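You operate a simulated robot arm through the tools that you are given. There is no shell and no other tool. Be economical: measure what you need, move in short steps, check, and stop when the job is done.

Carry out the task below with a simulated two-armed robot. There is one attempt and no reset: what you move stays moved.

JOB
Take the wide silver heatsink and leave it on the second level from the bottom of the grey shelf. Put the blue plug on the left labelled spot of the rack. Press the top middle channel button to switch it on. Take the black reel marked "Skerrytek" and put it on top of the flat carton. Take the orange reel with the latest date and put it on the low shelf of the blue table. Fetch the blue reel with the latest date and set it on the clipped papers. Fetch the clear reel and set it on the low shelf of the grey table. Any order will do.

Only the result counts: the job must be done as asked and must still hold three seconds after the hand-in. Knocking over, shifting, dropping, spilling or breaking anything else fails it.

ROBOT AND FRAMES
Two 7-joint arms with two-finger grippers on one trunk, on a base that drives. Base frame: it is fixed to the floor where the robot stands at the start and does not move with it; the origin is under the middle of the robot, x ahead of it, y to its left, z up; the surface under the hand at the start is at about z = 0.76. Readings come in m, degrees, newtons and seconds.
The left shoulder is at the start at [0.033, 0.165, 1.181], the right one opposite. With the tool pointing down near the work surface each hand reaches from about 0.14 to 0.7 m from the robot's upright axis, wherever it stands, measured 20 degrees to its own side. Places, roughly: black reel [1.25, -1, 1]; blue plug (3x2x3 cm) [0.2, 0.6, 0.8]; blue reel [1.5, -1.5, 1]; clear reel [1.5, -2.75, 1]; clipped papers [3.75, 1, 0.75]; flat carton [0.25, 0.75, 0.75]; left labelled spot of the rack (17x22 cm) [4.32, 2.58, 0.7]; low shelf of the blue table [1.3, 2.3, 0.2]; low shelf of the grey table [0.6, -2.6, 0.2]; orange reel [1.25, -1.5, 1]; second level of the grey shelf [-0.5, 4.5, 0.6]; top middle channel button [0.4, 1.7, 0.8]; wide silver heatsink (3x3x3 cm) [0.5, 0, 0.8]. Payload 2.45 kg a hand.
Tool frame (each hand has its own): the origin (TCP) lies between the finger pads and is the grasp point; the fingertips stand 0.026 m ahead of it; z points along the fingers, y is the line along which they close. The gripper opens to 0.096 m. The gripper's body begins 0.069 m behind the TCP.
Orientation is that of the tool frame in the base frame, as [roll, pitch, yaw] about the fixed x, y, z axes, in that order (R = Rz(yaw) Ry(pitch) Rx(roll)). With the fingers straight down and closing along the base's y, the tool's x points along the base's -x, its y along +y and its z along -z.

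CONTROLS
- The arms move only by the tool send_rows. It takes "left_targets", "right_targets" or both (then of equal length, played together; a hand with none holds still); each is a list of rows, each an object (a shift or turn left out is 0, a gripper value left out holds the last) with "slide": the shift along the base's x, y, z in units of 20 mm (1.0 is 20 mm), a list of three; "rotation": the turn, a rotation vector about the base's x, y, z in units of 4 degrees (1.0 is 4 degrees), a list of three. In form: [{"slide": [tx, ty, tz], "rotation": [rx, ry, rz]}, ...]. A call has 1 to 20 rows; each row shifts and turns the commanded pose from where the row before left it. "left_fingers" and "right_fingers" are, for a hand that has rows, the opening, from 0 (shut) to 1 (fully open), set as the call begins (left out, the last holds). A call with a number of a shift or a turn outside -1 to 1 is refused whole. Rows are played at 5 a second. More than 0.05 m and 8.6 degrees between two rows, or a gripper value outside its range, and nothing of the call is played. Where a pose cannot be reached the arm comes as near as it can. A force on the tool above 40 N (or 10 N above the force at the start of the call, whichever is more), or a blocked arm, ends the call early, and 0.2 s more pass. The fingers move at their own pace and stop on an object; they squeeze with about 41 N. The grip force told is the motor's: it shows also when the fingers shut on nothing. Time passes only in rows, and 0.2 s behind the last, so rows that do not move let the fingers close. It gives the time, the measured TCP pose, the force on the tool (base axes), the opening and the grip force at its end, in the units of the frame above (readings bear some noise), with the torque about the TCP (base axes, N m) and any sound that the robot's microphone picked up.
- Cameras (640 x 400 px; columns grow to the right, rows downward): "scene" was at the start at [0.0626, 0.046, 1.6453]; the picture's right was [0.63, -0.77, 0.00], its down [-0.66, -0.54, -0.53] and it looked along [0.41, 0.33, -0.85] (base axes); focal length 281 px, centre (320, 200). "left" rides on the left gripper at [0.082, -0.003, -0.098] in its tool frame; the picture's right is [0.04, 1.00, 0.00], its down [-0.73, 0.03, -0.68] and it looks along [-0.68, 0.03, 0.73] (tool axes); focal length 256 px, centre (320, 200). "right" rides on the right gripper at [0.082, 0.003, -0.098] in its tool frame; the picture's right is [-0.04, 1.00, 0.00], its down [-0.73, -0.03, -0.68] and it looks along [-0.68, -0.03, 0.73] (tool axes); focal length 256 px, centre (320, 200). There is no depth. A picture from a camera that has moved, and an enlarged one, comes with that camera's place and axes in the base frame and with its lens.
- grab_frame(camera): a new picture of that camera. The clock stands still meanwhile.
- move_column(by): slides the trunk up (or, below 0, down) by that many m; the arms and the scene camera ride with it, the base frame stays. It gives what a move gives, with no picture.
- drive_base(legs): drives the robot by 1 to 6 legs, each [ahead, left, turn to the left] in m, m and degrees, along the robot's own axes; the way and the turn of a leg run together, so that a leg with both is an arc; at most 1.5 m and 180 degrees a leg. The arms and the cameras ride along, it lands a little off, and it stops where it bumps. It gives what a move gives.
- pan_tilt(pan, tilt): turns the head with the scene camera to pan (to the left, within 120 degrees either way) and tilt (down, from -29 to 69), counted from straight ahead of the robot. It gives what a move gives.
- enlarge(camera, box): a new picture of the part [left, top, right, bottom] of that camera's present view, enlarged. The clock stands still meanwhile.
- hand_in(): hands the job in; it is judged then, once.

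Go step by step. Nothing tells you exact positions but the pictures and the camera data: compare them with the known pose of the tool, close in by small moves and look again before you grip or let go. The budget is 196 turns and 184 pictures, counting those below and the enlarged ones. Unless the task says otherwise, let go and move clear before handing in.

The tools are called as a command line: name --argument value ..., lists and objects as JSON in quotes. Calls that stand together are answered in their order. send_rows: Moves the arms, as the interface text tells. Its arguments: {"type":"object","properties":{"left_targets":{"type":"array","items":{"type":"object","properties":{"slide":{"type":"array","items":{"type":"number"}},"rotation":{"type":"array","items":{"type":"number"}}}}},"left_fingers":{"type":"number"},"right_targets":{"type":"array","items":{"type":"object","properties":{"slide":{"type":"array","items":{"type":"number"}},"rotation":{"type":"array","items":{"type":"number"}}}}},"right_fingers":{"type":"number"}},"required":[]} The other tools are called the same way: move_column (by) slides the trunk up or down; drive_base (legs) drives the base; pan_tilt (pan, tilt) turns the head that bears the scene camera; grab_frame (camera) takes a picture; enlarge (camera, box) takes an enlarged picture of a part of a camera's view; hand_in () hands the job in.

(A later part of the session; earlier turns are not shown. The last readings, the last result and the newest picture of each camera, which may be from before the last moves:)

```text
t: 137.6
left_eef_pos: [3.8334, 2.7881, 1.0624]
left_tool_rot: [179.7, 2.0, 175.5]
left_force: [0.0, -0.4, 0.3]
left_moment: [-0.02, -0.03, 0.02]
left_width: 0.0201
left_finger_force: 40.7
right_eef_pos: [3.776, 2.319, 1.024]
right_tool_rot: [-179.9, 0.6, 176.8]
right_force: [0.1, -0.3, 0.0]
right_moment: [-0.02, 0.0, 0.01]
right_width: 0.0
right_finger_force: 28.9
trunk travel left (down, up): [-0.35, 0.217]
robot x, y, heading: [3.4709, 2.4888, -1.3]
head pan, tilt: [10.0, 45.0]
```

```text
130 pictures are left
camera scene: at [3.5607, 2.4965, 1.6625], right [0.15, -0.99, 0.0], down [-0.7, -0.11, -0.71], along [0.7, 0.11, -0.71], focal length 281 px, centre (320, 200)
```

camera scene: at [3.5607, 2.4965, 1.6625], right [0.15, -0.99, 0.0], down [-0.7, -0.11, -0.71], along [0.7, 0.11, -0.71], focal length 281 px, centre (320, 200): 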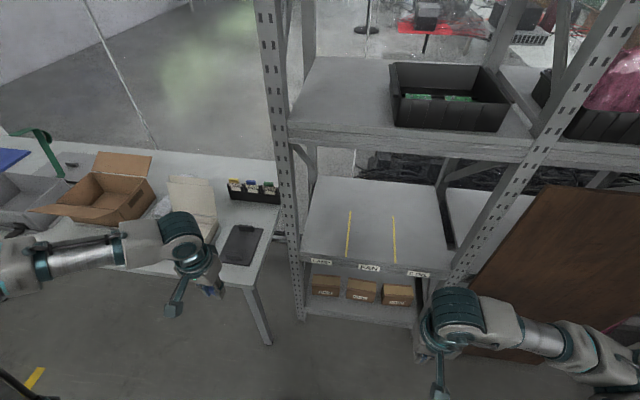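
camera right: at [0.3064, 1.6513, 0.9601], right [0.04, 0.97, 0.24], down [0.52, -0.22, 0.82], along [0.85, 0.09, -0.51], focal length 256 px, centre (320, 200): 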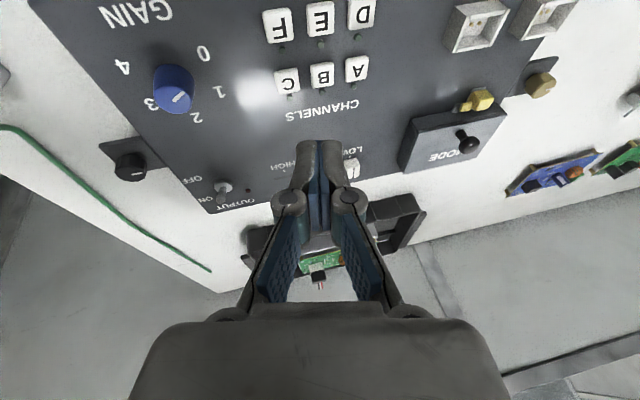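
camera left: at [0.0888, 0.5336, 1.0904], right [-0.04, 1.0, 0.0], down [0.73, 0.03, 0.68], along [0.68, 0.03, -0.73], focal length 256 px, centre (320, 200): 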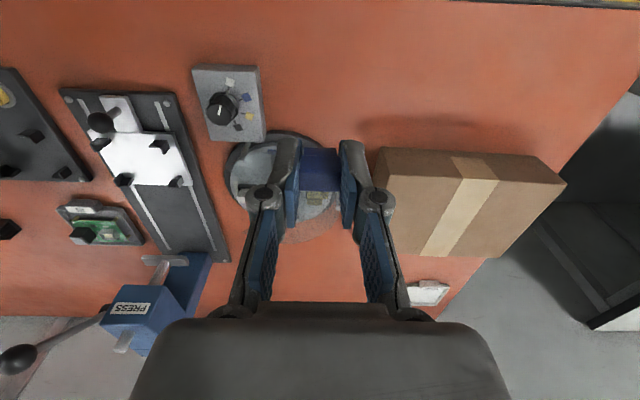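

The LAMP zone spans y 2.49–2.665 with front edge x≈4.20; the shelf above is at z≈1.25. I'll lower the trunk a little, shift right, and tilt the left hand forward to slide the plug in.

drive_base --legs '[[0, -0.08, 1.3]]'

move_column --by -0.15

send_rows --left_targets '[{"slide": [0.5, -0.4, -0.3], "rotation": [0, -1, 0]}, {"slide": [0.5, -0.4, -0.3], "rotation": [0, -1, 0]}, {"slide": [0.5, -0.4, -0.3], "rotation": [0, -1, 0]}, {"slide": [0.5, -0.4, -0.3], "rotation": [0, -1, 0]}, {"slide": [0.5, -0.4, -0.3], "rotation": [0, -1, 0]}, {"slide": [0.5, -0.4, -0.3], "rotation": [0, -1, 0]}, {"slide": [0.5, -0.4, -0.3], "rotation": [0, -1, 0]}, {"slide": [0.5, -0.4, -0.3], "rotation": [0, -1, 0]}, {"slide": [0.5, -0.4, -0.3], "rotation": [0, -1, 0]}, {"slide": [0.5, -0.4, -0.3], "rotation": [0, -1, 0]}, {"slide": [0.5, -0.4, -0.3], "rotation": [0, -1, 0]}, {"slide": [0.5, -0.4, -0.3], "rotation": [0, -1, 0]}, {"slide": [0.5, -0.4, -0.3], "rotation": [0, -1, 0]}, {"slide": [0.5, -0.4, -0.3], "rotation": [0, -1, 0]}, {"slide": [0.5, -0.4, -0.3], "rotation": [0, -1, 0]}]'

grab_frame --camera "scene"

grab_frame --camera "left"

```text
t: 138.7
left_eef_pos: [3.8259, 2.7519, 1.0526]
left_tool_rot: [-178.6, 2.2, 177.0]
left_force: [-0.4, 0.9, -0.6]
left_moment: [-0.01, -0.01, 0.01]
left_width: 0.0198
left_finger_force: 41.3
right_eef_pos: [3.7792, 2.2816, 1.0294]
right_tool_rot: [-178.3, 0.8, 178.3]
right_force: [-0.4, 2.3, 0.2]
right_moment: [-0.14, -0.01, 0.0]
right_width: 0.0
right_finger_force: 28.7
trunk travel left (down, up): [-0.35, 0.217]
robot x, y, heading: [3.47, 2.4156, -0.4]
head pan, tilt: [10.0, 45.0]
```

```text
t: 140.4
left_eef_pos: [3.8241, 2.765, 0.9006]
left_tool_rot: [-177.9, 2.6, 177.3]
left_force: [-1.1, -0.5, -0.3]
left_moment: [-0.04, -0.02, -0.02]
left_width: 0.0201
left_finger_force: 40.8
right_eef_pos: [3.7777, 2.2952, 0.8816]
right_tool_rot: [-177.8, 1.1, 178.5]
right_force: [0.0, 2.3, 0.6]
right_moment: [-0.14, -0.06, 0.01]
right_width: 0.0002
right_finger_force: 28.2
trunk travel left (down, up): [-0.2, 0.367]
robot x, y, heading: [3.4727, 2.4232, 0.0]
head pan, tilt: [10.0, 45.0]
```

```text
t: 143.7
left_eef_pos: [3.9834, 2.6189, 0.8171]
left_tool_rot: [175.0, 62.2, 173.6]
left_force: [-0.8, -0.6, -0.3]
left_moment: [-0.03, -0.01, -0.01]
left_width: 0.0199
left_finger_force: 40.9
left hand out of reach, approached as far as the arm can: row 8, 10
right_eef_pos: [3.7785, 2.2666, 0.8771]
right_tool_rot: [-179.0, 0.9, 178.3]
right_force: [0.0, 0.2, -0.4]
right_moment: [-0.02, -0.04, 0.02]
right_width: 0.0
right_finger_force: 28.7
trunk travel left (down, up): [-0.2, 0.367]
robot x, y, heading: [3.4756, 2.4174, -0.3]
head pan, tilt: [10.0, 45.0]
```

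```text
129 pictures are left
camera scene: at [3.6573, 2.411, 1.5075], right [0.17, -0.99, -0.01], down [-0.7, -0.11, -0.7], along [0.69, 0.13, -0.71], focal length 281 px, centre (320, 200)
```

scene: 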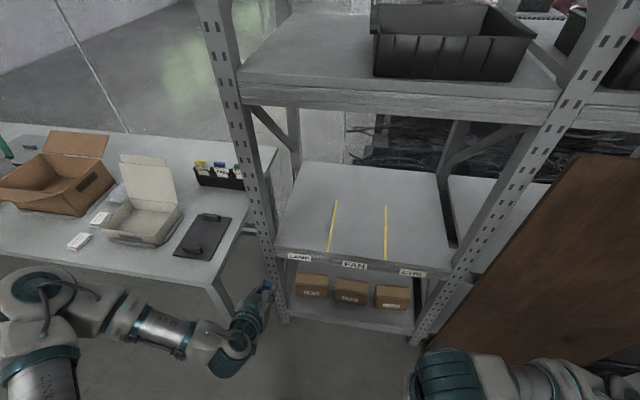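

```text
128 pictures are left
camera left: at [3.8601, 2.6209, 0.7911], right [0.01, 1.0, 0.01], down [-0.26, 0.0, 0.97], along [0.97, -0.02, 0.26], focal length 256 px, centre (320, 200)
```

left: 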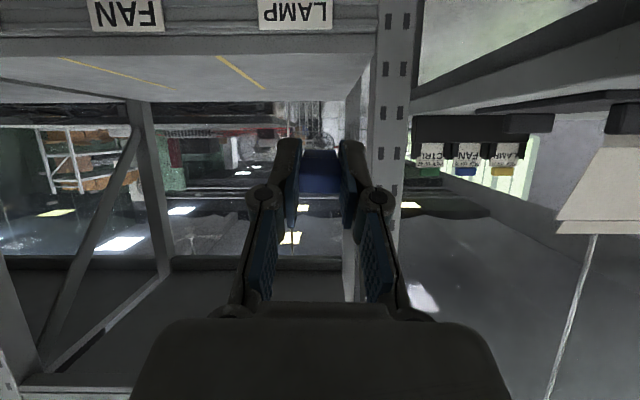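

The shelf edge (z≈0.685) and LAMP label show clearly; the zone centre is y≈2.58. Moving in: drive a bit, then extend the arm.

drive_base --legs '[[0.15, 0, 0]]'

send_rows --left_targets '[{"slide": [0.9, -0.2, -0.2]}, {"slide": [0.9, -0.2, -0.2]}, {"slide": [0.9, -0.2, -0.2]}, {"slide": [0.9, -0.2, -0.2]}, {"slide": [0.9, -0.2, -0.2]}, {"slide": [0.9, -0.2, -0.2]}, {"slide": [0.9, -0.2, -0.2]}]'

grab_frame --camera "scene"

grab_frame --camera "left"

```text
t: 145.0
left_eef_pos: [4.1339, 2.5974, 0.8207]
left_tool_rot: [172.9, 62.1, 171.5]
left_force: [-0.3, -1.7, 0.2]
left_moment: [0.06, 0.02, 0.09]
left_width: 0.02
left_finger_force: 41.1
right_eef_pos: [3.9267, 2.2454, 0.8741]
right_tool_rot: [-180.0, 0.7, 177.9]
right_force: [0.1, -1.1, -0.5]
right_moment: [0.09, 0.07, -0.02]
right_width: 0.0
right_finger_force: 28.3
trunk travel left (down, up): [-0.2, 0.367]
robot x, y, heading: [3.6229, 2.4093, -0.2]
head pan, tilt: [10.0, 45.0]
```

```text
t: 146.6
left_eef_pos: [4.2573, 2.5713, 0.7946]
left_tool_rot: [173.5, 62.2, 171.9]
left_force: [0.3, -1.0, 0.3]
left_moment: [0.0, 0.01, 0.03]
left_width: 0.0203
left_finger_force: 41.5
right_eef_pos: [3.9256, 2.247, 0.8764]
right_tool_rot: [-179.7, 1.0, 177.8]
right_force: [0.1, -0.8, 0.1]
right_moment: [0.04, 0.0, -0.04]
right_width: 0.0
right_finger_force: 28.3
trunk travel left (down, up): [-0.2, 0.367]
robot x, y, heading: [3.6241, 2.4058, -0.5]
head pan, tilt: [10.0, 45.0]
```

```text
127 pictures are left
camera scene: at [3.8071, 2.4142, 1.5076], right [0.17, -0.99, 0.0], down [-0.7, -0.12, -0.7], along [0.69, 0.12, -0.71], focal length 281 px, centre (320, 200)
```

scene: 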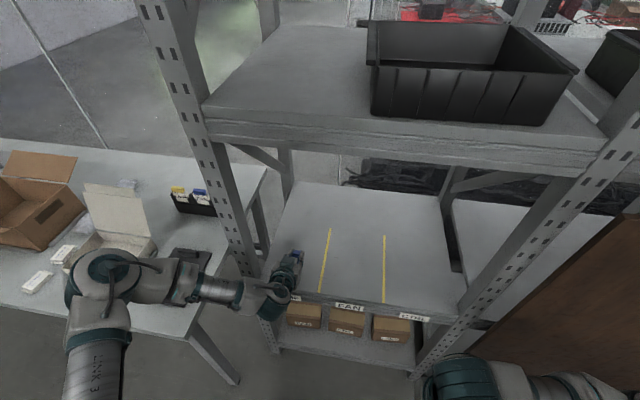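

```text
126 pictures are left
camera left: at [4.1337, 2.5736, 0.7683], right [0.02, 1.0, 0.02], down [-0.26, -0.01, 0.96], along [0.96, -0.03, 0.26], focal length 256 px, centre (320, 200)
```

left: 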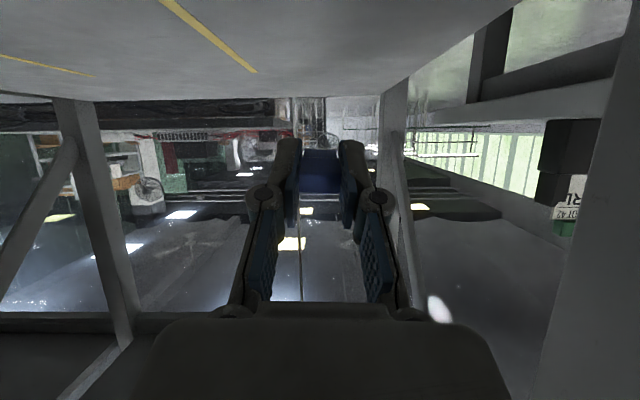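

Plug is over the LAMP zone. Going 3 cm deeper and lowering near the surface.

send_rows --left_targets '[{"slide": [0.75, 0.2, 0]}, {"slide": [0.75, 0.2, 0]}, {"slide": [0, 0, -1]}, {"slide": [0, 0, -1]}, {"slide": [0, 0, -0.7]}]'

grab_frame --camera "left"

enlarge --camera "scene" --box '[230, 200, 390, 320]'

```text
t: 147.8
left_eef_pos: [4.2769, 2.6088, 0.7574]
left_tool_rot: [174.4, 62.2, 172.7]
left_force: [-0.8, 0.4, -1.4]
left_moment: [-0.02, 0.01, -0.04]
left_width: 0.0203
left_finger_force: 40.5
left hand out of reach, approached as far as the arm can: row 3, 4, 5
right_eef_pos: [3.9259, 2.2555, 0.8773]
right_tool_rot: [-179.3, 1.1, 178.0]
right_force: [0.8, -0.3, -0.8]
right_moment: [-0.01, -0.03, 0.0]
right_width: 0.0001
right_finger_force: 27.9
trunk travel left (down, up): [-0.2, 0.367]
robot x, y, heading: [3.6238, 2.4122, -0.2]
head pan, tilt: [10.0, 45.0]
```

```text
125 pictures are left
camera left: at [4.1536, 2.6107, 0.7318], right [0.02, 1.0, 0.01], down [-0.26, 0.0, 0.97], along [0.96, -0.02, 0.26], focal length 256 px, centre (320, 200)
```

left: 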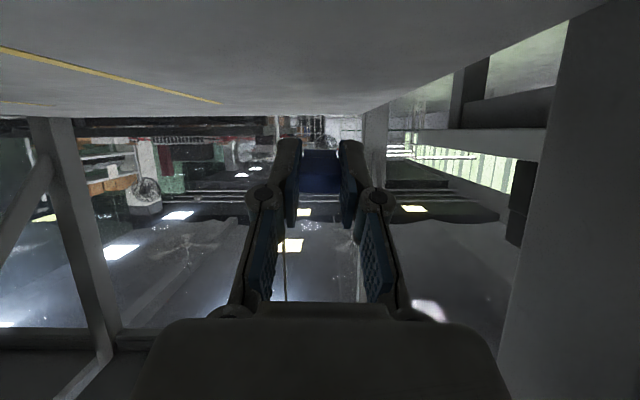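

```text
3.33 times, centred on (310, 260) of scene
camera zoom: at [3.807, 2.4181, 1.5076], right [0.17, -0.99, 0.0], down [-0.7, -0.12, -0.7], along [0.69, 0.12, -0.71], focal length 938 px, centre (353, 0)
```

zoom: 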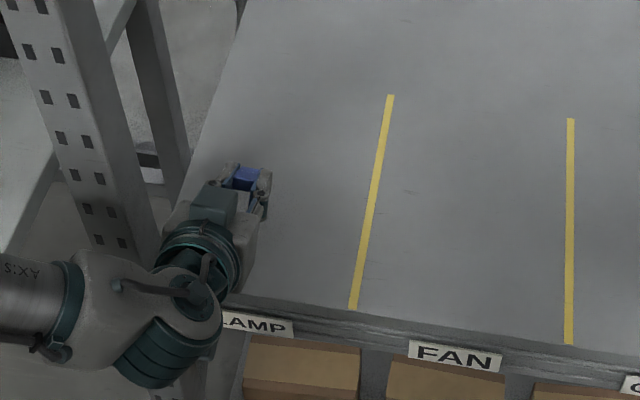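

The arm is at its limit for lowering, so I'll use the trunk for the remaining descent.

move_column --by -0.035

grab_frame --camera "left"

```text
t: 148.6
left_eef_pos: [4.2751, 2.6025, 0.7237]
left_tool_rot: [174.4, 62.3, 172.3]
left_force: [1.5, -5.1, 9.0]
left_moment: [-0.3, -0.19, -0.06]
left_width: 0.0202
left_finger_force: 41.2
right_eef_pos: [3.9277, 2.2541, 0.8283]
right_tool_rot: [-179.5, -2.0, 177.9]
right_force: [-0.4, 0.5, -0.4]
right_moment: [-0.03, 0.0, 0.0]
right_width: 0.0001
right_finger_force: 28.1
trunk travel left (down, up): [-0.165, 0.402]
robot x, y, heading: [3.618, 2.409, -0.3]
head pan, tilt: [10.0, 45.0]
```

```text
123 pictures are left
camera left: at [4.1527, 2.6059, 0.6978], right [0.03, 1.0, 0.01], down [-0.26, 0.0, 0.96], along [0.96, -0.03, 0.26], focal length 256 px, centre (320, 200)
```

left: 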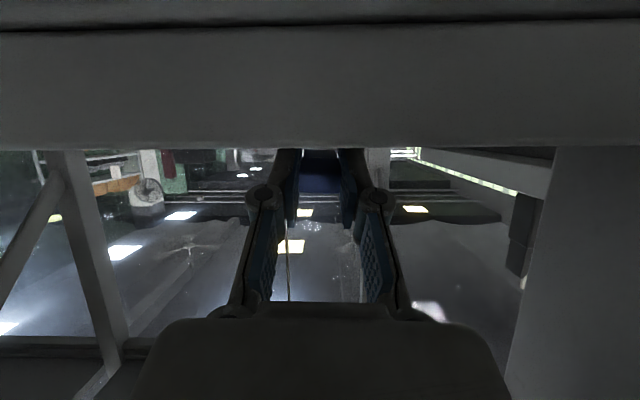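

Contact (9 N). Opening and retreating along the finger direction.

send_rows --left_targets '[{"slide": [0, 0, 0]}, {"slide": [0, 0, 0]}]' --left_fingers 0.45

send_rows --left_targets '[{"slide": [-0.45, 0, 0.3]}, {"slide": [-0.88, 0, 0.47]}, {"slide": [-0.88, 0, 0.47]}, {"slide": [-0.88, 0, 0.47]}, {"slide": [-0.88, 0, 0.47]}, {"slide": [-0.88, 0, 0.47]}, {"slide": [-0.88, 0, 0.47]}]'

enlarge --camera "scene" --box '[230, 180, 390, 320]'

grab_frame --camera "left"

```text
t: 149.2
left_eef_pos: [4.2753, 2.6031, 0.7221]
left_tool_rot: [174.0, 62.2, 172.3]
left_force: [2.9, 2.7, 6.8]
left_moment: [-0.11, -0.16, 0.09]
left_width: 0.0435
left_finger_force: 0.0
right_eef_pos: [3.9278, 2.2521, 0.8282]
right_tool_rot: [-179.5, -2.1, 177.8]
right_force: [0.1, 0.0, -0.7]
right_moment: [-0.01, 0.04, -0.02]
right_width: 0.0001
right_finger_force: 28.0
trunk travel left (down, up): [-0.165, 0.402]
robot x, y, heading: [3.6219, 2.4094, -0.2]
head pan, tilt: [10.0, 45.0]
```

```text
t: 150.8
left_eef_pos: [4.162, 2.6039, 0.7857]
left_tool_rot: [174.2, 62.3, 172.5]
left_force: [-0.5, -0.8, 0.1]
left_moment: [-0.01, -0.02, 0.04]
left_width: 0.0431
left_finger_force: 0.0
right_eef_pos: [3.9273, 2.2532, 0.828]
right_tool_rot: [-179.2, -2.1, 177.9]
right_force: [0.4, -0.2, 0.5]
right_moment: [-0.01, 0.0, 0.03]
right_width: 0.0001
right_finger_force: 28.1
trunk travel left (down, up): [-0.165, 0.402]
robot x, y, heading: [3.6182, 2.409, -0.4]
head pan, tilt: [10.0, 45.0]
```

```text
2.86 times, centred on (310, 250) of scene
camera zoom: at [3.84, 2.4191, 1.4687], right [0.17, -0.99, 0.0], down [-0.7, -0.12, -0.7], along [0.69, 0.12, -0.71], focal length 804 px, centre (349, 57)
```

zoom: 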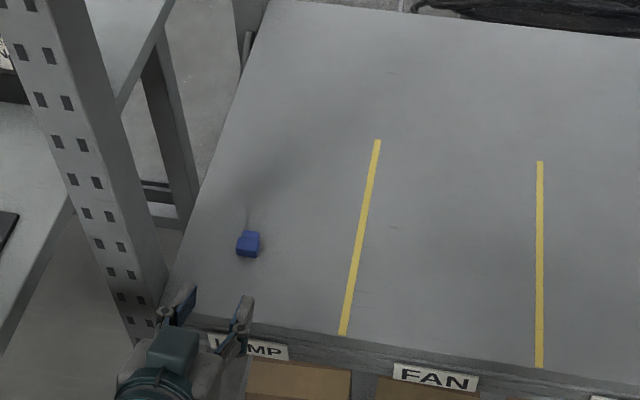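

```text
121 pictures are left
camera left: at [4.0386, 2.6068, 0.7601], right [0.02, 1.0, 0.01], down [-0.26, -0.01, 0.96], along [0.96, -0.02, 0.26], focal length 256 px, centre (320, 200)
```

left: 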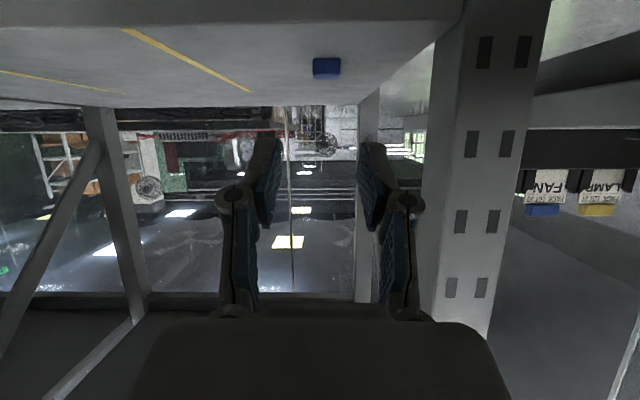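

The plug is within the LAMP zone. Backing off, raising the trunk, straightening the left hand and looking toward the right for the papers and reels.

drive_base --legs '[[-0.5, 0, 0]]'

move_column --by 0.185

send_rows --left_targets '[{"slide": [-0.6, 0, 0.3], "rotation": [0, 1, 0]}, {"slide": [-0.6, 0, 0.3], "rotation": [0, 1, 0]}, {"slide": [-0.6, 0, 0.3], "rotation": [0, 1, 0]}, {"slide": [-0.6, 0, 0.3], "rotation": [0, 1, 0]}, {"slide": [-0.6, 0, 0.3], "rotation": [0, 1, 0]}, {"slide": [-0.6, 0, 0.3], "rotation": [0, 1, 0]}, {"slide": [-0.6, 0, 0.3], "rotation": [0, 1, 0]}, {"slide": [-0.6, 0, 0.3], "rotation": [0, 1, 0]}, {"slide": [-0.6, 0, 0.3], "rotation": [0, 1, 0]}, {"slide": [-0.6, 0, 0.3], "rotation": [0, 1, 0]}, {"slide": [-0.6, 0, 0.3], "rotation": [0, 1, 0]}, {"slide": [-0.6, 0.5, 0], "rotation": [0, 1, 0]}, {"slide": [-0.6, 0.5, 0], "rotation": [0, 1, 0]}, {"slide": [-0.6, 0.5, 0], "rotation": [0, 1, 0]}, {"slide": [-0.6, 0.5, 0], "rotation": [0, 1, 0]}]'

pan_tilt --pan -60 --tilt 30

grab_frame --camera "scene"

pan_tilt --pan -115 --tilt 30

grab_frame --camera "scene"

```text
t: 153.8
left_eef_pos: [3.6559, 2.6046, 0.7864]
left_tool_rot: [174.2, 62.4, 172.1]
left_force: [0.0, 0.6, 1.3]
left_moment: [0.03, 0.01, -0.02]
left_width: 0.0431
left_finger_force: 0.0
right_eef_pos: [3.4193, 2.2554, 0.8285]
right_tool_rot: [-179.3, -2.0, 177.7]
right_force: [0.4, -0.2, 0.1]
right_moment: [0.02, 0.0, 0.03]
right_width: 0.0
right_finger_force: 28.3
trunk travel left (down, up): [-0.165, 0.402]
robot x, y, heading: [3.1179, 2.4081, -0.8]
head pan, tilt: [10.0, 45.0]
```

```text
t: 155.8
left_eef_pos: [3.6543, 2.6059, 0.9715]
left_tool_rot: [174.3, 62.5, 172.2]
left_force: [0.0, 0.4, 0.7]
left_moment: [-0.01, 0.0, 0.0]
left_width: 0.0435
left_finger_force: 0.1
right_eef_pos: [3.416, 2.256, 1.0129]
right_tool_rot: [-179.3, -1.9, 177.7]
right_force: [-0.5, -0.4, 0.2]
right_moment: [0.02, 0.01, 0.0]
right_width: 0.0
right_finger_force: 28.6
trunk travel left (down, up): [-0.35, 0.217]
robot x, y, heading: [3.1147, 2.412, -0.4]
head pan, tilt: [10.0, 45.0]
```

```text
t: 159.0
left_eef_pos: [3.4719, 2.6475, 1.0373]
left_tool_rot: [-179.0, 2.8, 176.3]
left_force: [-0.1, 0.4, -0.4]
left_moment: [-0.01, -0.02, 0.0]
left_width: 0.0428
left_finger_force: 0.1
right_eef_pos: [3.4161, 2.2578, 1.0143]
right_tool_rot: [-179.3, -1.9, 177.6]
right_force: [0.3, 0.4, -0.9]
right_moment: [-0.02, -0.02, 0.01]
right_width: 0.0
right_finger_force: 28.3
trunk travel left (down, up): [-0.35, 0.217]
robot x, y, heading: [3.1131, 2.4108, -0.5]
head pan, tilt: [10.0, 45.0]
```

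```text
t: 160.4
left_eef_pos: [3.4739, 2.6466, 1.0377]
left_tool_rot: [-179.1, 2.6, 176.6]
left_force: [-0.5, 0.1, 0.1]
left_moment: [0.0, -0.02, 0.01]
left_width: 0.0434
left_finger_force: 0.0
right_eef_pos: [3.4167, 2.2564, 1.0144]
right_tool_rot: [-179.4, -1.9, 177.6]
right_force: [0.9, -0.1, 0.0]
right_moment: [0.02, 0.01, 0.0]
right_width: 0.0
right_finger_force: 28.4
trunk travel left (down, up): [-0.35, 0.217]
robot x, y, heading: [3.1145, 2.4121, -0.5]
head pan, tilt: [-60.0, 30.0]
```

```text
120 pictures are left
camera scene: at [3.1678, 2.3313, 1.6852], right [-0.87, -0.49, 0.0], down [-0.25, 0.44, -0.87], along [0.42, -0.75, -0.5], focal length 281 px, centre (320, 200)
```

scene: 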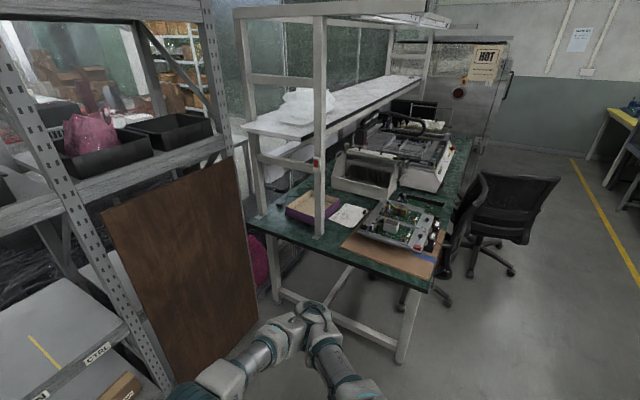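

```text
t: 161.7
left_eef_pos: [3.4729, 2.6462, 1.0387]
left_tool_rot: [-179.0, 2.7, 176.3]
left_force: [-0.5, 0.0, 0.3]
left_moment: [0.01, 0.02, 0.05]
left_width: 0.0432
left_finger_force: 0.0
right_eef_pos: [3.4164, 2.2554, 1.0148]
right_tool_rot: [-179.3, -1.9, 177.7]
right_force: [0.1, -0.8, 0.8]
right_moment: [-0.01, 0.0, 0.03]
right_width: 0.0
right_finger_force: 28.1
trunk travel left (down, up): [-0.35, 0.217]
robot x, y, heading: [3.1128, 2.4121, -0.5]
head pan, tilt: [-115.0, 30.0]
```

```text
119 pictures are left
camera scene: at [3.0842, 2.3285, 1.6854], right [-0.9, 0.43, 0.0], down [0.21, 0.45, -0.87], along [-0.38, -0.78, -0.5], focal length 281 px, centre (320, 200)
```

scene: 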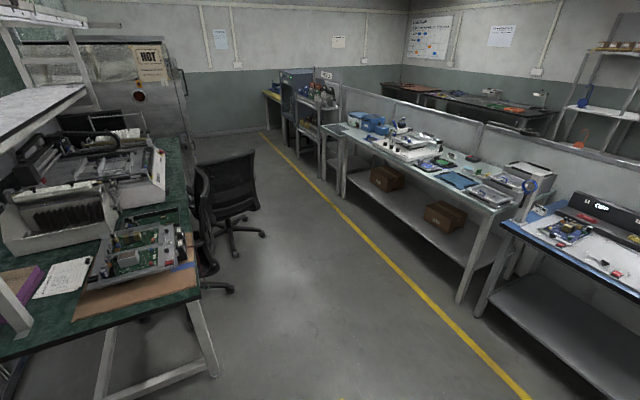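

Papers sit on the green table at about (3.72, 1.0). The reels should be around the blue-panelled stand down the aisle; zooming there.

enlarge --camera "scene" --box '[240, 50, 400, 150]'

enlarge --camera "scene" --box '[460, 150, 640, 400]'

```text
4.00 times, centred on (320, 100) of scene
camera zoom: at [3.0842, 2.3285, 1.6854], right [-0.9, 0.43, 0.0], down [0.21, 0.45, -0.87], along [-0.38, -0.78, -0.5], focal length 1125 px, centre (320, 600)
```

zoom: 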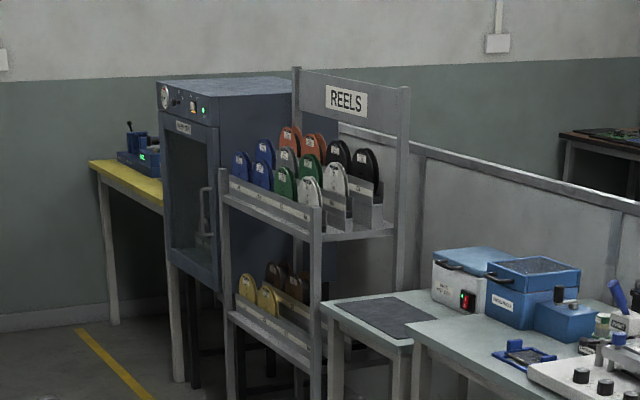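

```text
1.60 times, centred on (550, 275) of scene
camera zoom: at [3.0842, 2.3285, 1.6854], right [-0.9, 0.43, 0.0], down [0.21, 0.45, -0.87], along [-0.38, -0.78, -0.5], focal length 450 px, centre (-48, 80)
```

zoom: 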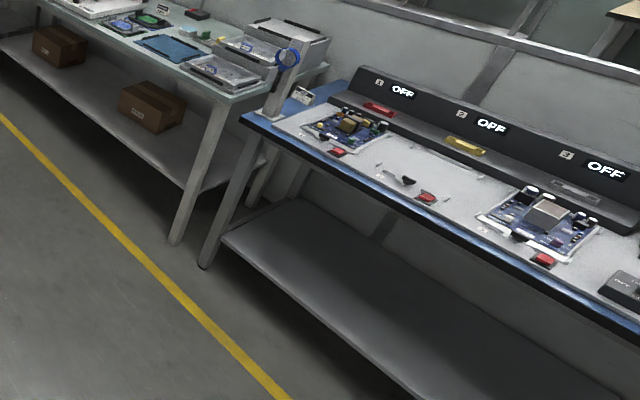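

The reel rack is at the aisle's left wall side (x≈1.4, y≈−1.2). Driving down the aisle.

drive_base --legs '[[0, 0, -90], [0.5, -1.0, 0], [1.2, 0, 0], [1.1, 0, 0]]'

pan_tilt --pan -30 --tilt 25

grab_frame --camera "scene"

```text
t: 182.2
left_eef_pos: [2.0677, -0.6925, 1.0376]
left_tool_rot: [-179.1, 2.8, 80.2]
left_force: [-0.5, -0.5, -0.4]
left_moment: [0.0, -0.03, -0.01]
left_width: 0.0434
left_finger_force: 0.1
right_eef_pos: [1.6859, -0.5943, 1.0138]
right_tool_rot: [-179.3, -1.9, 81.5]
right_force: [-0.6, -0.1, -0.1]
right_moment: [0.03, 0.03, 0.0]
right_width: 0.0001
right_finger_force: 28.4
trunk travel left (down, up): [-0.35, 0.217]
robot x, y, heading: [1.8741, -0.3111, -96.8]
head pan, tilt: [-115.0, 30.0]
```

```text
t: 183.8
left_eef_pos: [2.0683, -0.6893, 1.0375]
left_tool_rot: [-179.0, 2.8, 80.3]
left_force: [-0.3, 0.4, 0.2]
left_moment: [0.01, -0.02, 0.0]
left_width: 0.0433
left_finger_force: 0.0
right_eef_pos: [1.6856, -0.5924, 1.0146]
right_tool_rot: [-179.2, -1.7, 81.7]
right_force: [-0.3, -1.0, -0.6]
right_moment: [-0.03, 0.02, 0.02]
right_width: 0.0001
right_finger_force: 28.2
trunk travel left (down, up): [-0.35, 0.217]
robot x, y, heading: [1.87, -0.3148, -96.7]
head pan, tilt: [-30.0, 25.0]
```

```text
116 pictures are left
camera scene: at [1.8143, -0.399, 1.693], right [-0.8, 0.6, 0.0], down [0.25, 0.34, -0.91], along [-0.54, -0.73, -0.42], focal length 281 px, centre (320, 200)
```

scene: 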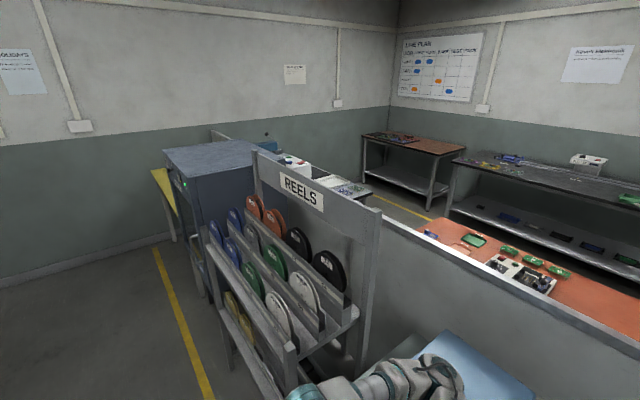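

Robot drifted a bit close to the bench; moving out into the aisle, then turning to face the rack.

drive_base --legs '[[0.2, 0.35, 6.7], [0.65, 0, 0], [0, 0, -90]]'

pan_tilt --pan 0 --tilt 35

grab_frame --camera "scene"

```text
t: 193.6
left_eef_pos: [1.8567, -1.4293, 1.0389]
left_tool_rot: [-179.1, 2.7, -5.1]
left_force: [0.3, -1.3, 0.2]
left_moment: [-0.01, -0.07, 0.03]
left_width: 0.0434
left_finger_force: 0.1
right_eef_pos: [1.9231, -1.0395, 1.0147]
right_tool_rot: [-179.2, -1.7, -4.0]
right_force: [0.1, -0.3, 0.5]
right_moment: [-0.01, 0.03, 0.0]
right_width: 0.0001
right_finger_force: 28.9
trunk travel left (down, up): [-0.35, 0.217]
robot x, y, heading: [2.222, -1.2038, 177.7]
head pan, tilt: [-30.0, 25.0]
```

```text
t: 194.5
left_eef_pos: [1.8586, -1.4289, 1.0382]
left_tool_rot: [-179.0, 3.1, -5.1]
left_force: [0.8, 0.9, 0.1]
left_moment: [-0.04, -0.01, -0.01]
left_width: 0.0431
left_finger_force: 0.0
right_eef_pos: [1.9244, -1.0412, 1.0159]
right_tool_rot: [-179.3, -1.6, -4.0]
right_force: [0.0, -0.1, 0.0]
right_moment: [0.01, -0.03, -0.05]
right_width: 0.0001
right_finger_force: 28.2
trunk travel left (down, up): [-0.35, 0.217]
robot x, y, heading: [2.2187, -1.2043, 177.9]
head pan, tilt: [0.0, 35.0]
```

```text
115 pictures are left
camera scene: at [2.1171, -1.2045, 1.6773], right [0.04, 1.0, 0.0], down [0.58, -0.02, -0.82], along [-0.82, 0.03, -0.58], focal length 281 px, centre (320, 200)
```

scene: 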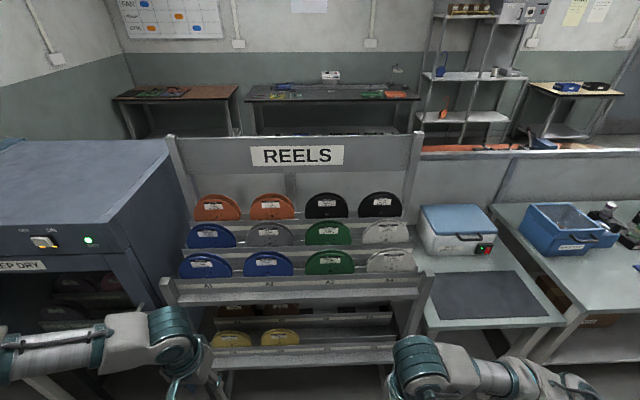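

Three tiers of reels. Zooming to read labels.

enlarge --camera "scene" --box '[170, 185, 300, 285]'

enlarge --camera "scene" --box '[295, 185, 425, 285]'

```text
4.00 times, centred on (235, 235) of scene
camera zoom: at [2.1171, -1.2045, 1.6773], right [0.04, 1.0, 0.0], down [0.58, -0.02, -0.82], along [-0.82, 0.03, -0.58], focal length 1125 px, centre (660, 60)
```

zoom: 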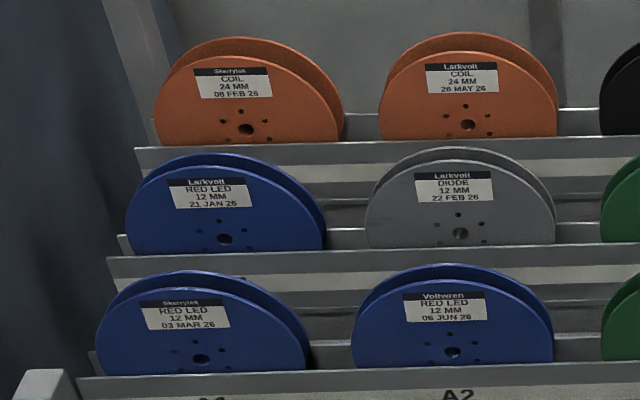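

```text
4.00 times, centred on (360, 235) of scene
camera zoom: at [2.1171, -1.2045, 1.6773], right [0.04, 1.0, 0.0], down [0.58, -0.02, -0.82], along [-0.82, 0.03, -0.58], focal length 1125 px, centre (160, 60)
```

zoom: 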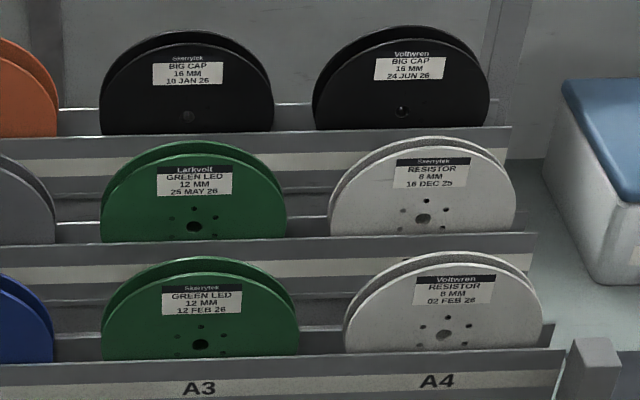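

Targets: blue = front row, 2nd column (Voltwren 06 JUN 26); orange = back row, 2nd column (Larkvolt 26 MAY 26); black Skerrytek = back row, 3rd column. I'll raise the trunk and yaw the right hand 90° so its fingers close across a reel's thickness.

move_column --by 0.2

send_rows --right_targets '[{"rotation": [0, 0, 1]}, {"rotation": [0, 0, 1]}, {"rotation": [0, 0, 1]}, {"rotation": [0, 0, 1]}, {"rotation": [0, 0, 1]}, {"rotation": [0, 0, 1]}, {"rotation": [0, 0, 1]}, {"rotation": [0, 0, 1]}, {"rotation": [0, 0, 1]}, {"rotation": [0, 0, 1]}, {"rotation": [0, 0, 1]}, {"rotation": [0, 0, 1]}, {"rotation": [0, 0, 1]}, {"rotation": [0, 0, 1]}, {"rotation": [0, 0, 1]}, {"rotation": [0, 0, 1]}, {"rotation": [0, 0, 1]}, {"rotation": [0, 0, 1]}, {"rotation": [0, 0, 1]}, {"rotation": [0, 0, 1]}]' --right_fingers 1 --left_targets '[{"rotation": [0, 0, -1]}, {"rotation": [0, 0, -1]}, {"rotation": [0, 0, -1]}, {"rotation": [0, 0, -1]}, {"rotation": [0, 0, -1]}, {"rotation": [0, 0, -1]}, {"rotation": [0, 0, -1]}, {"rotation": [0, 0, -1]}, {"rotation": [0, 0, -1]}, {"rotation": [0, 0, -1]}, {"rotation": [0, 0, -1]}, {"rotation": [0, 0, -1]}, {"rotation": [0, 0, -1]}, {"rotation": [0, 0, -1]}, {"rotation": [0, 0, -1]}, {"rotation": [0, 0, -1]}, {"rotation": [0, 0, -1]}, {"rotation": [0, 0, -1]}, {"rotation": [0, 0, -1]}, {"rotation": [0, 0, -1]}]' --left_fingers 1

```text
t: 196.7
left_eef_pos: [1.859, -1.4294, 1.2389]
left_tool_rot: [-179.1, 2.9, -5.2]
left_force: [-1.0, 0.4, 0.3]
left_moment: [-0.02, 0.0, -0.03]
left_width: 0.0434
left_finger_force: 0.1
right_eef_pos: [1.9249, -1.0401, 1.2154]
right_tool_rot: [-179.2, -1.6, -4.0]
right_force: [-0.6, -0.5, 0.8]
right_moment: [-0.02, 0.01, -0.01]
right_width: 0.0
right_finger_force: 28.2
trunk travel left (down, up): [-0.55, 0.017]
robot x, y, heading: [2.217, -1.2035, 177.8]
head pan, tilt: [0.0, 35.0]
```

```text
t: 200.9
left_eef_pos: [1.858, -1.4287, 1.24]
left_tool_rot: [-179.0, 3.0, -85.2]
left_force: [0.9, 0.1, -0.1]
left_moment: [0.0, 0.01, 0.01]
left_width: 0.0958
left_finger_force: 0.0
right_eef_pos: [1.9241, -1.0404, 1.2178]
right_tool_rot: [-179.4, -1.6, 76.0]
right_force: [-0.8, 0.5, 0.0]
right_moment: [0.0, 0.0, -0.03]
right_width: 0.0961
right_finger_force: 0.0
trunk travel left (down, up): [-0.55, 0.017]
robot x, y, heading: [2.2189, -1.2034, 178.0]
head pan, tilt: [0.0, 35.0]
```

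Both hands yawed. Driving 0.15 m closer and bringing the left hand over the blue reel.

drive_base --legs '[[0.15, 0, 2]]'

send_rows --left_targets '[{"slide": [-0.9, 0.3, 0], "rotation": [0, 0, -1]}, {"slide": [-0.9, 0.3, 0], "rotation": [0, 0, -0.3]}, {"slide": [-0.9, 0.3, 0]}, {"slide": [-0.9, 0.3, 0]}, {"slide": [-0.9, 0.3, 0]}, {"slide": [-0.9, 0.3, 0]}, {"slide": [-0.9, 0.3, 0]}, {"slide": [-0.9, 0.3, 0]}]' --right_targets '[{"rotation": [0, 0, 1]}, {"rotation": [0, 0, 1]}, {"rotation": [0, 0, 1]}, {"rotation": [0, 0, 0.5]}, {"slide": [0, 0, 0]}, {"slide": [0, 0, 0]}, {"slide": [0, 0, 0]}, {"slide": [0, 0, 0]}]'

grab_frame --camera "left"

pan_tilt --pan 0 --tilt 45

grab_frame --camera "scene"

```text
t: 202.3
left_eef_pos: [1.7185, -1.4363, 1.2411]
left_tool_rot: [-179.3, 3.2, -83.4]
left_force: [-0.3, 0.3, -0.5]
left_moment: [0.02, 0.0, 0.01]
left_width: 0.0963
left_finger_force: 0.0
right_eef_pos: [1.7727, -1.0477, 1.2182]
right_tool_rot: [-179.2, -1.5, 77.8]
right_force: [-0.4, -0.2, 0.4]
right_moment: [-0.02, 0.01, 0.02]
right_width: 0.096
right_finger_force: 0.0
trunk travel left (down, up): [-0.55, 0.017]
robot x, y, heading: [2.068, -1.1999, 179.4]
head pan, tilt: [0.0, 35.0]
```

```text
t: 204.1
left_eef_pos: [1.5715, -1.3866, 1.2402]
left_tool_rot: [-179.1, 3.1, -88.7]
left_force: [0.4, 0.7, 0.2]
left_moment: [0.01, -0.01, -0.01]
left_width: 0.096
left_finger_force: 0.0
right_eef_pos: [1.771, -1.0587, 1.2177]
right_tool_rot: [-179.4, -1.4, 87.5]
right_force: [-0.3, -0.2, -0.8]
right_moment: [0.03, -0.03, -0.03]
right_width: 0.0962
right_finger_force: 0.3
right hand out of reach, approached as far as the arm can: row 2, 3
trunk travel left (down, up): [-0.55, 0.017]
robot x, y, heading: [2.0667, -1.2002, 179.8]
head pan, tilt: [0.0, 35.0]
```

```text
112 pictures are left
camera left: at [1.5773, -1.4741, 1.3355], right [-1.0, -0.06, -0.02], down [-0.06, 0.7, 0.72], along [-0.03, 0.72, -0.7], focal length 256 px, centre (320, 200)
```

left: 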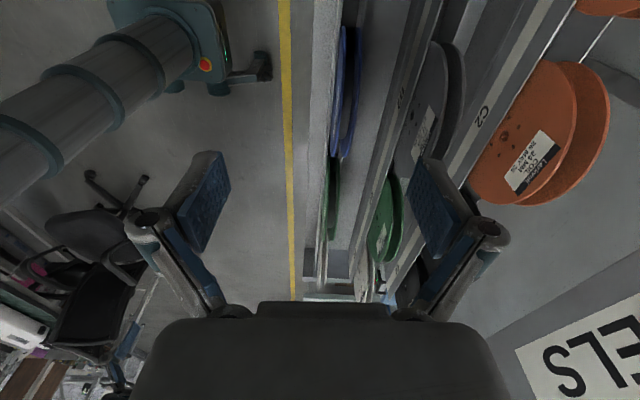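

```text
t: 204.8
left_eef_pos: [1.5733, -1.3875, 1.2412]
left_tool_rot: [-179.1, 2.9, -88.5]
left_force: [0.4, -0.2, -0.8]
left_moment: [0.04, -0.03, 0.01]
left_width: 0.0962
left_finger_force: 0.1
right_eef_pos: [1.772, -1.0603, 1.2179]
right_tool_rot: [-179.4, -1.6, 87.5]
right_force: [-0.2, 0.9, 0.0]
right_moment: [0.01, 0.04, -0.01]
right_width: 0.096
right_finger_force: 0.1
trunk travel left (down, up): [-0.55, 0.017]
robot x, y, heading: [2.0701, -1.1972, 179.5]
head pan, tilt: [0.0, 45.0]
```

```text
111 pictures are left
camera scene: at [1.9978, -1.2039, 1.8621], right [0.01, 1.0, 0.0], down [0.71, 0.0, -0.7], along [-0.7, 0.01, -0.71], focal length 281 px, centre (320, 200)
```

scene: 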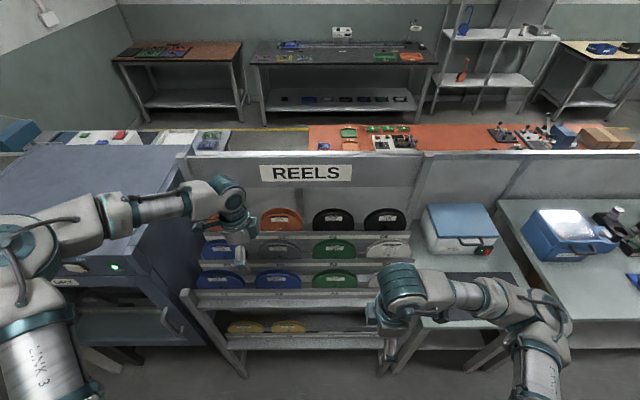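

Blue reel found at x≈1.54, y≈−1.338, hub z≈1.0, top ≈1.08. Centring the left hand over it, partly closing the fingers.

send_rows --left_targets '[{"slide": [-0.55, 0.8, -1], "rotation": [-0.4, 0, 0]}, {"slide": [-0.55, 0.8, -1], "rotation": [-0.35, 0, 0]}, {"slide": [-0.55, 0.8, -1]}, {"slide": [0, 0, -1]}]' --left_fingers 0.6

grab_frame --camera "left"

enlarge --camera "scene" --box '[180, 180, 340, 320]'

```text
t: 205.8
left_eef_pos: [1.5672, -1.3721, 1.1776]
left_tool_rot: [-179.3, 0.3, -88.6]
left_force: [-1.0, -0.2, -0.2]
left_moment: [-0.01, 0.01, 0.02]
left_width: 0.0577
left_finger_force: 0.1
left hand out of reach, approached as far as the arm can: row 2, 3, 4
right_eef_pos: [1.7723, -1.0585, 1.2186]
right_tool_rot: [-179.3, -1.5, 87.5]
right_force: [-0.9, -0.1, -0.2]
right_moment: [0.0, 0.03, 0.02]
right_width: 0.096
right_finger_force: 0.0
trunk travel left (down, up): [-0.55, 0.017]
robot x, y, heading: [2.0691, -1.2009, 180.0]
head pan, tilt: [0.0, 45.0]
```

```text
110 pictures are left
camera left: at [1.5719, -1.453, 1.2777], right [-1.0, -0.06, -0.01], down [-0.06, 0.73, 0.68], along [-0.03, 0.68, -0.73], focal length 256 px, centre (320, 200)
```

left: 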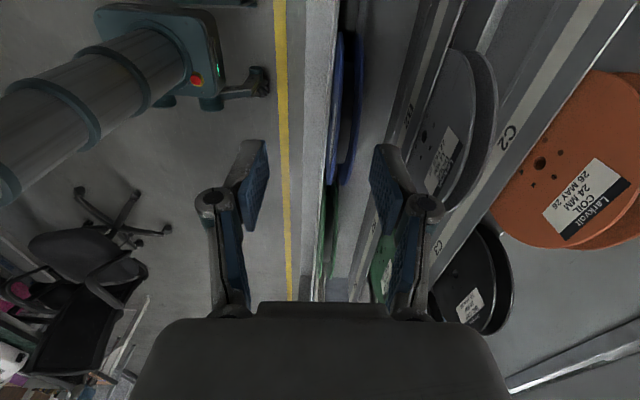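

```text
2.86 times, centred on (260, 250) of scene
camera zoom: at [1.9985, -1.204, 1.8621], right [0.01, 1.0, 0.0], down [0.71, 0.0, -0.7], along [-0.7, 0.01, -0.71], focal length 804 px, centre (491, 57)
```

zoom: 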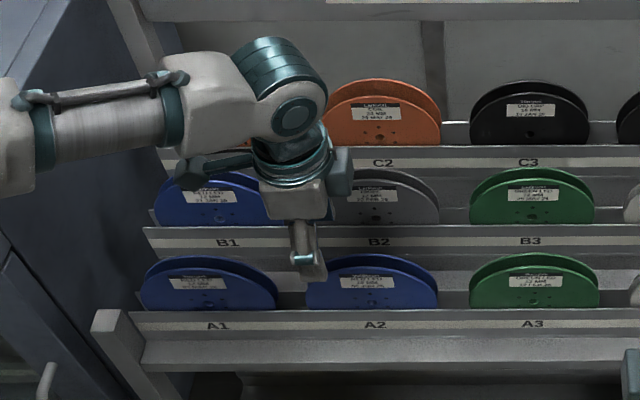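

The arm is near a posture limit, but base and trunk can do the positioning. Shifting the base slightly, then I'll lower with the trunk.

drive_base --legs '[[0.027, -0.034, 0]]'

grab_frame --camera "left"

```text
t: 206.7
left_eef_pos: [1.544, -1.3347, 1.1825]
left_tool_rot: [-179.6, 0.1, -88.6]
left_force: [-0.2, -0.2, 0.6]
left_moment: [0.02, -0.01, -0.02]
left_width: 0.0577
left_finger_force: 0.0
right_eef_pos: [1.7507, -1.0221, 1.22]
right_tool_rot: [-179.0, -1.5, 87.5]
right_force: [-0.4, 0.4, -0.3]
right_moment: [0.0, -0.01, -0.04]
right_width: 0.0962
right_finger_force: 0.0
trunk travel left (down, up): [-0.55, 0.017]
robot x, y, heading: [2.0381, -1.1617, 179.5]
head pan, tilt: [0.0, 45.0]
```

```text
108 pictures are left
camera left: at [1.5503, -1.4172, 1.2809], right [-1.0, -0.06, -0.01], down [-0.05, 0.73, 0.68], along [-0.04, 0.68, -0.73], focal length 256 px, centre (320, 200)
```

left: 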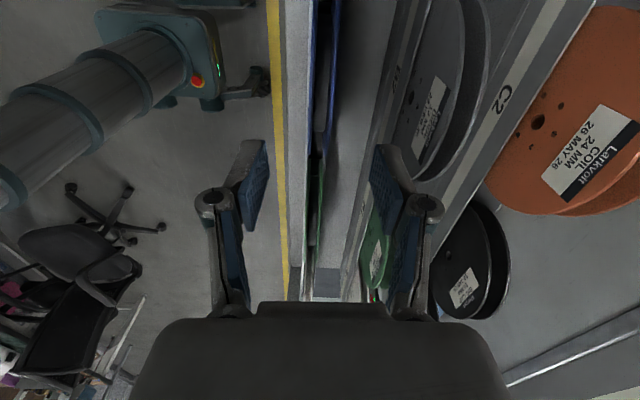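

The reel is centred between the fingers. Narrowing the opening and lowering with the trunk, in two stages.

send_rows --left_targets '[{"slide": [0, 0, 0]}, {"slide": [0, 0, 0]}]' --left_fingers 0.42

move_column --by -0.075

grab_frame --camera "left"

enlarge --camera "scene" --box '[180, 180, 340, 320]'

```text
t: 207.3
left_eef_pos: [1.543, -1.3308, 1.1818]
left_tool_rot: [-179.7, 0.2, -88.8]
left_force: [-0.4, 0.8, 0.6]
left_moment: [-0.08, 0.01, -0.03]
left_width: 0.0403
left_finger_force: 0.0
right_eef_pos: [1.7497, -1.019, 1.2206]
right_tool_rot: [-179.0, -1.6, 87.4]
right_force: [-0.8, -0.1, -1.1]
right_moment: [-0.01, -0.04, 0.0]
right_width: 0.096
right_finger_force: 0.0
trunk travel left (down, up): [-0.55, 0.017]
robot x, y, heading: [2.038, -1.1641, 179.5]
head pan, tilt: [0.0, 45.0]
```

```text
t: 208.4
left_eef_pos: [1.5417, -1.3209, 1.1071]
left_tool_rot: [-179.6, -0.4, -88.8]
left_force: [-0.6, -0.3, -0.3]
left_moment: [-0.07, 0.0, 0.02]
left_width: 0.0404
left_finger_force: 0.0
right_eef_pos: [1.7482, -1.0069, 1.1428]
right_tool_rot: [-179.2, -1.0, 87.5]
right_force: [0.3, 1.4, 0.3]
right_moment: [-0.15, 0.01, -0.02]
right_width: 0.096
right_finger_force: 0.2
trunk travel left (down, up): [-0.475, 0.092]
robot x, y, heading: [2.04, -1.159, 179.3]
head pan, tilt: [0.0, 45.0]
```

```text
107 pictures are left
camera left: at [1.5476, -1.4011, 1.2079], right [-1.0, -0.06, -0.01], down [-0.05, 0.74, 0.67], along [-0.04, 0.67, -0.74], focal length 256 px, centre (320, 200)
```

left: 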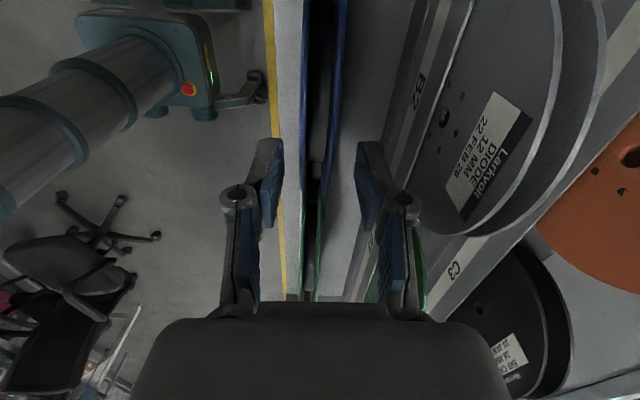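

```text
2.86 times, centred on (260, 250) of scene
camera zoom: at [1.9679, -1.1234, 1.7868], right [0.01, 1.0, -0.02], down [0.71, -0.02, -0.7], along [-0.7, -0.01, -0.71], focal length 804 px, centre (491, 57)
```

zoom: 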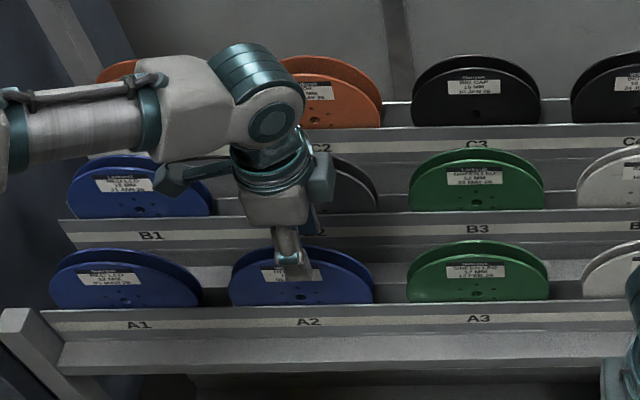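

Well centred over A2's blue reel. Lowering the rest.

move_column --by -0.055

grab_frame --camera "left"

enlarge --camera "scene" --box '[180, 180, 340, 320]'

```text
t: 209.4
left_eef_pos: [1.542, -1.3209, 1.0537]
left_tool_rot: [-179.6, -0.5, -88.9]
left_force: [0.5, 2.0, -0.3]
left_moment: [-0.14, 0.03, -0.03]
left_width: 0.0404
left_finger_force: 0.1
right_eef_pos: [1.7483, -1.009, 1.0883]
right_tool_rot: [-179.1, -1.0, 87.4]
right_force: [0.1, 1.7, -1.1]
right_moment: [-0.15, -0.04, -0.03]
right_width: 0.096
right_finger_force: 0.1
trunk travel left (down, up): [-0.42, 0.147]
robot x, y, heading: [2.0416, -1.1609, 179.6]
head pan, tilt: [0.0, 45.0]
```

```text
105 pictures are left
camera left: at [1.548, -1.4024, 1.153], right [-1.0, -0.06, -0.01], down [-0.05, 0.74, 0.67], along [-0.04, 0.67, -0.74], focal length 256 px, centre (320, 200)
```

left: 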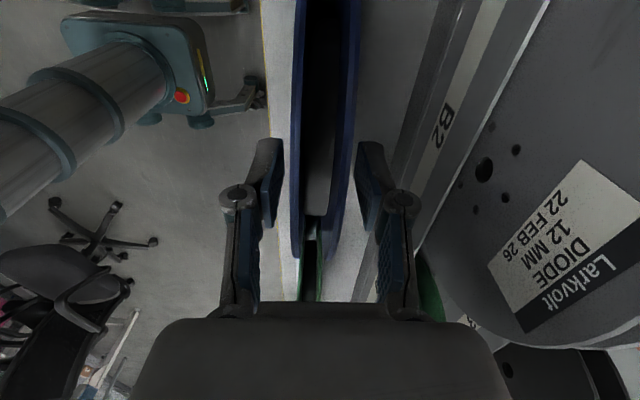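

```text
2.86 times, centred on (260, 250) of scene
camera zoom: at [1.9629, -1.1221, 1.7319], right [0.01, 1.0, -0.02], down [0.71, -0.02, -0.7], along [-0.7, -0.01, -0.71], focal length 804 px, centre (491, 57)
```

zoom: 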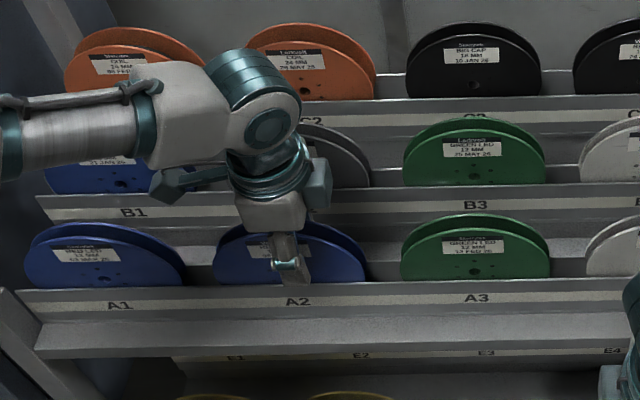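

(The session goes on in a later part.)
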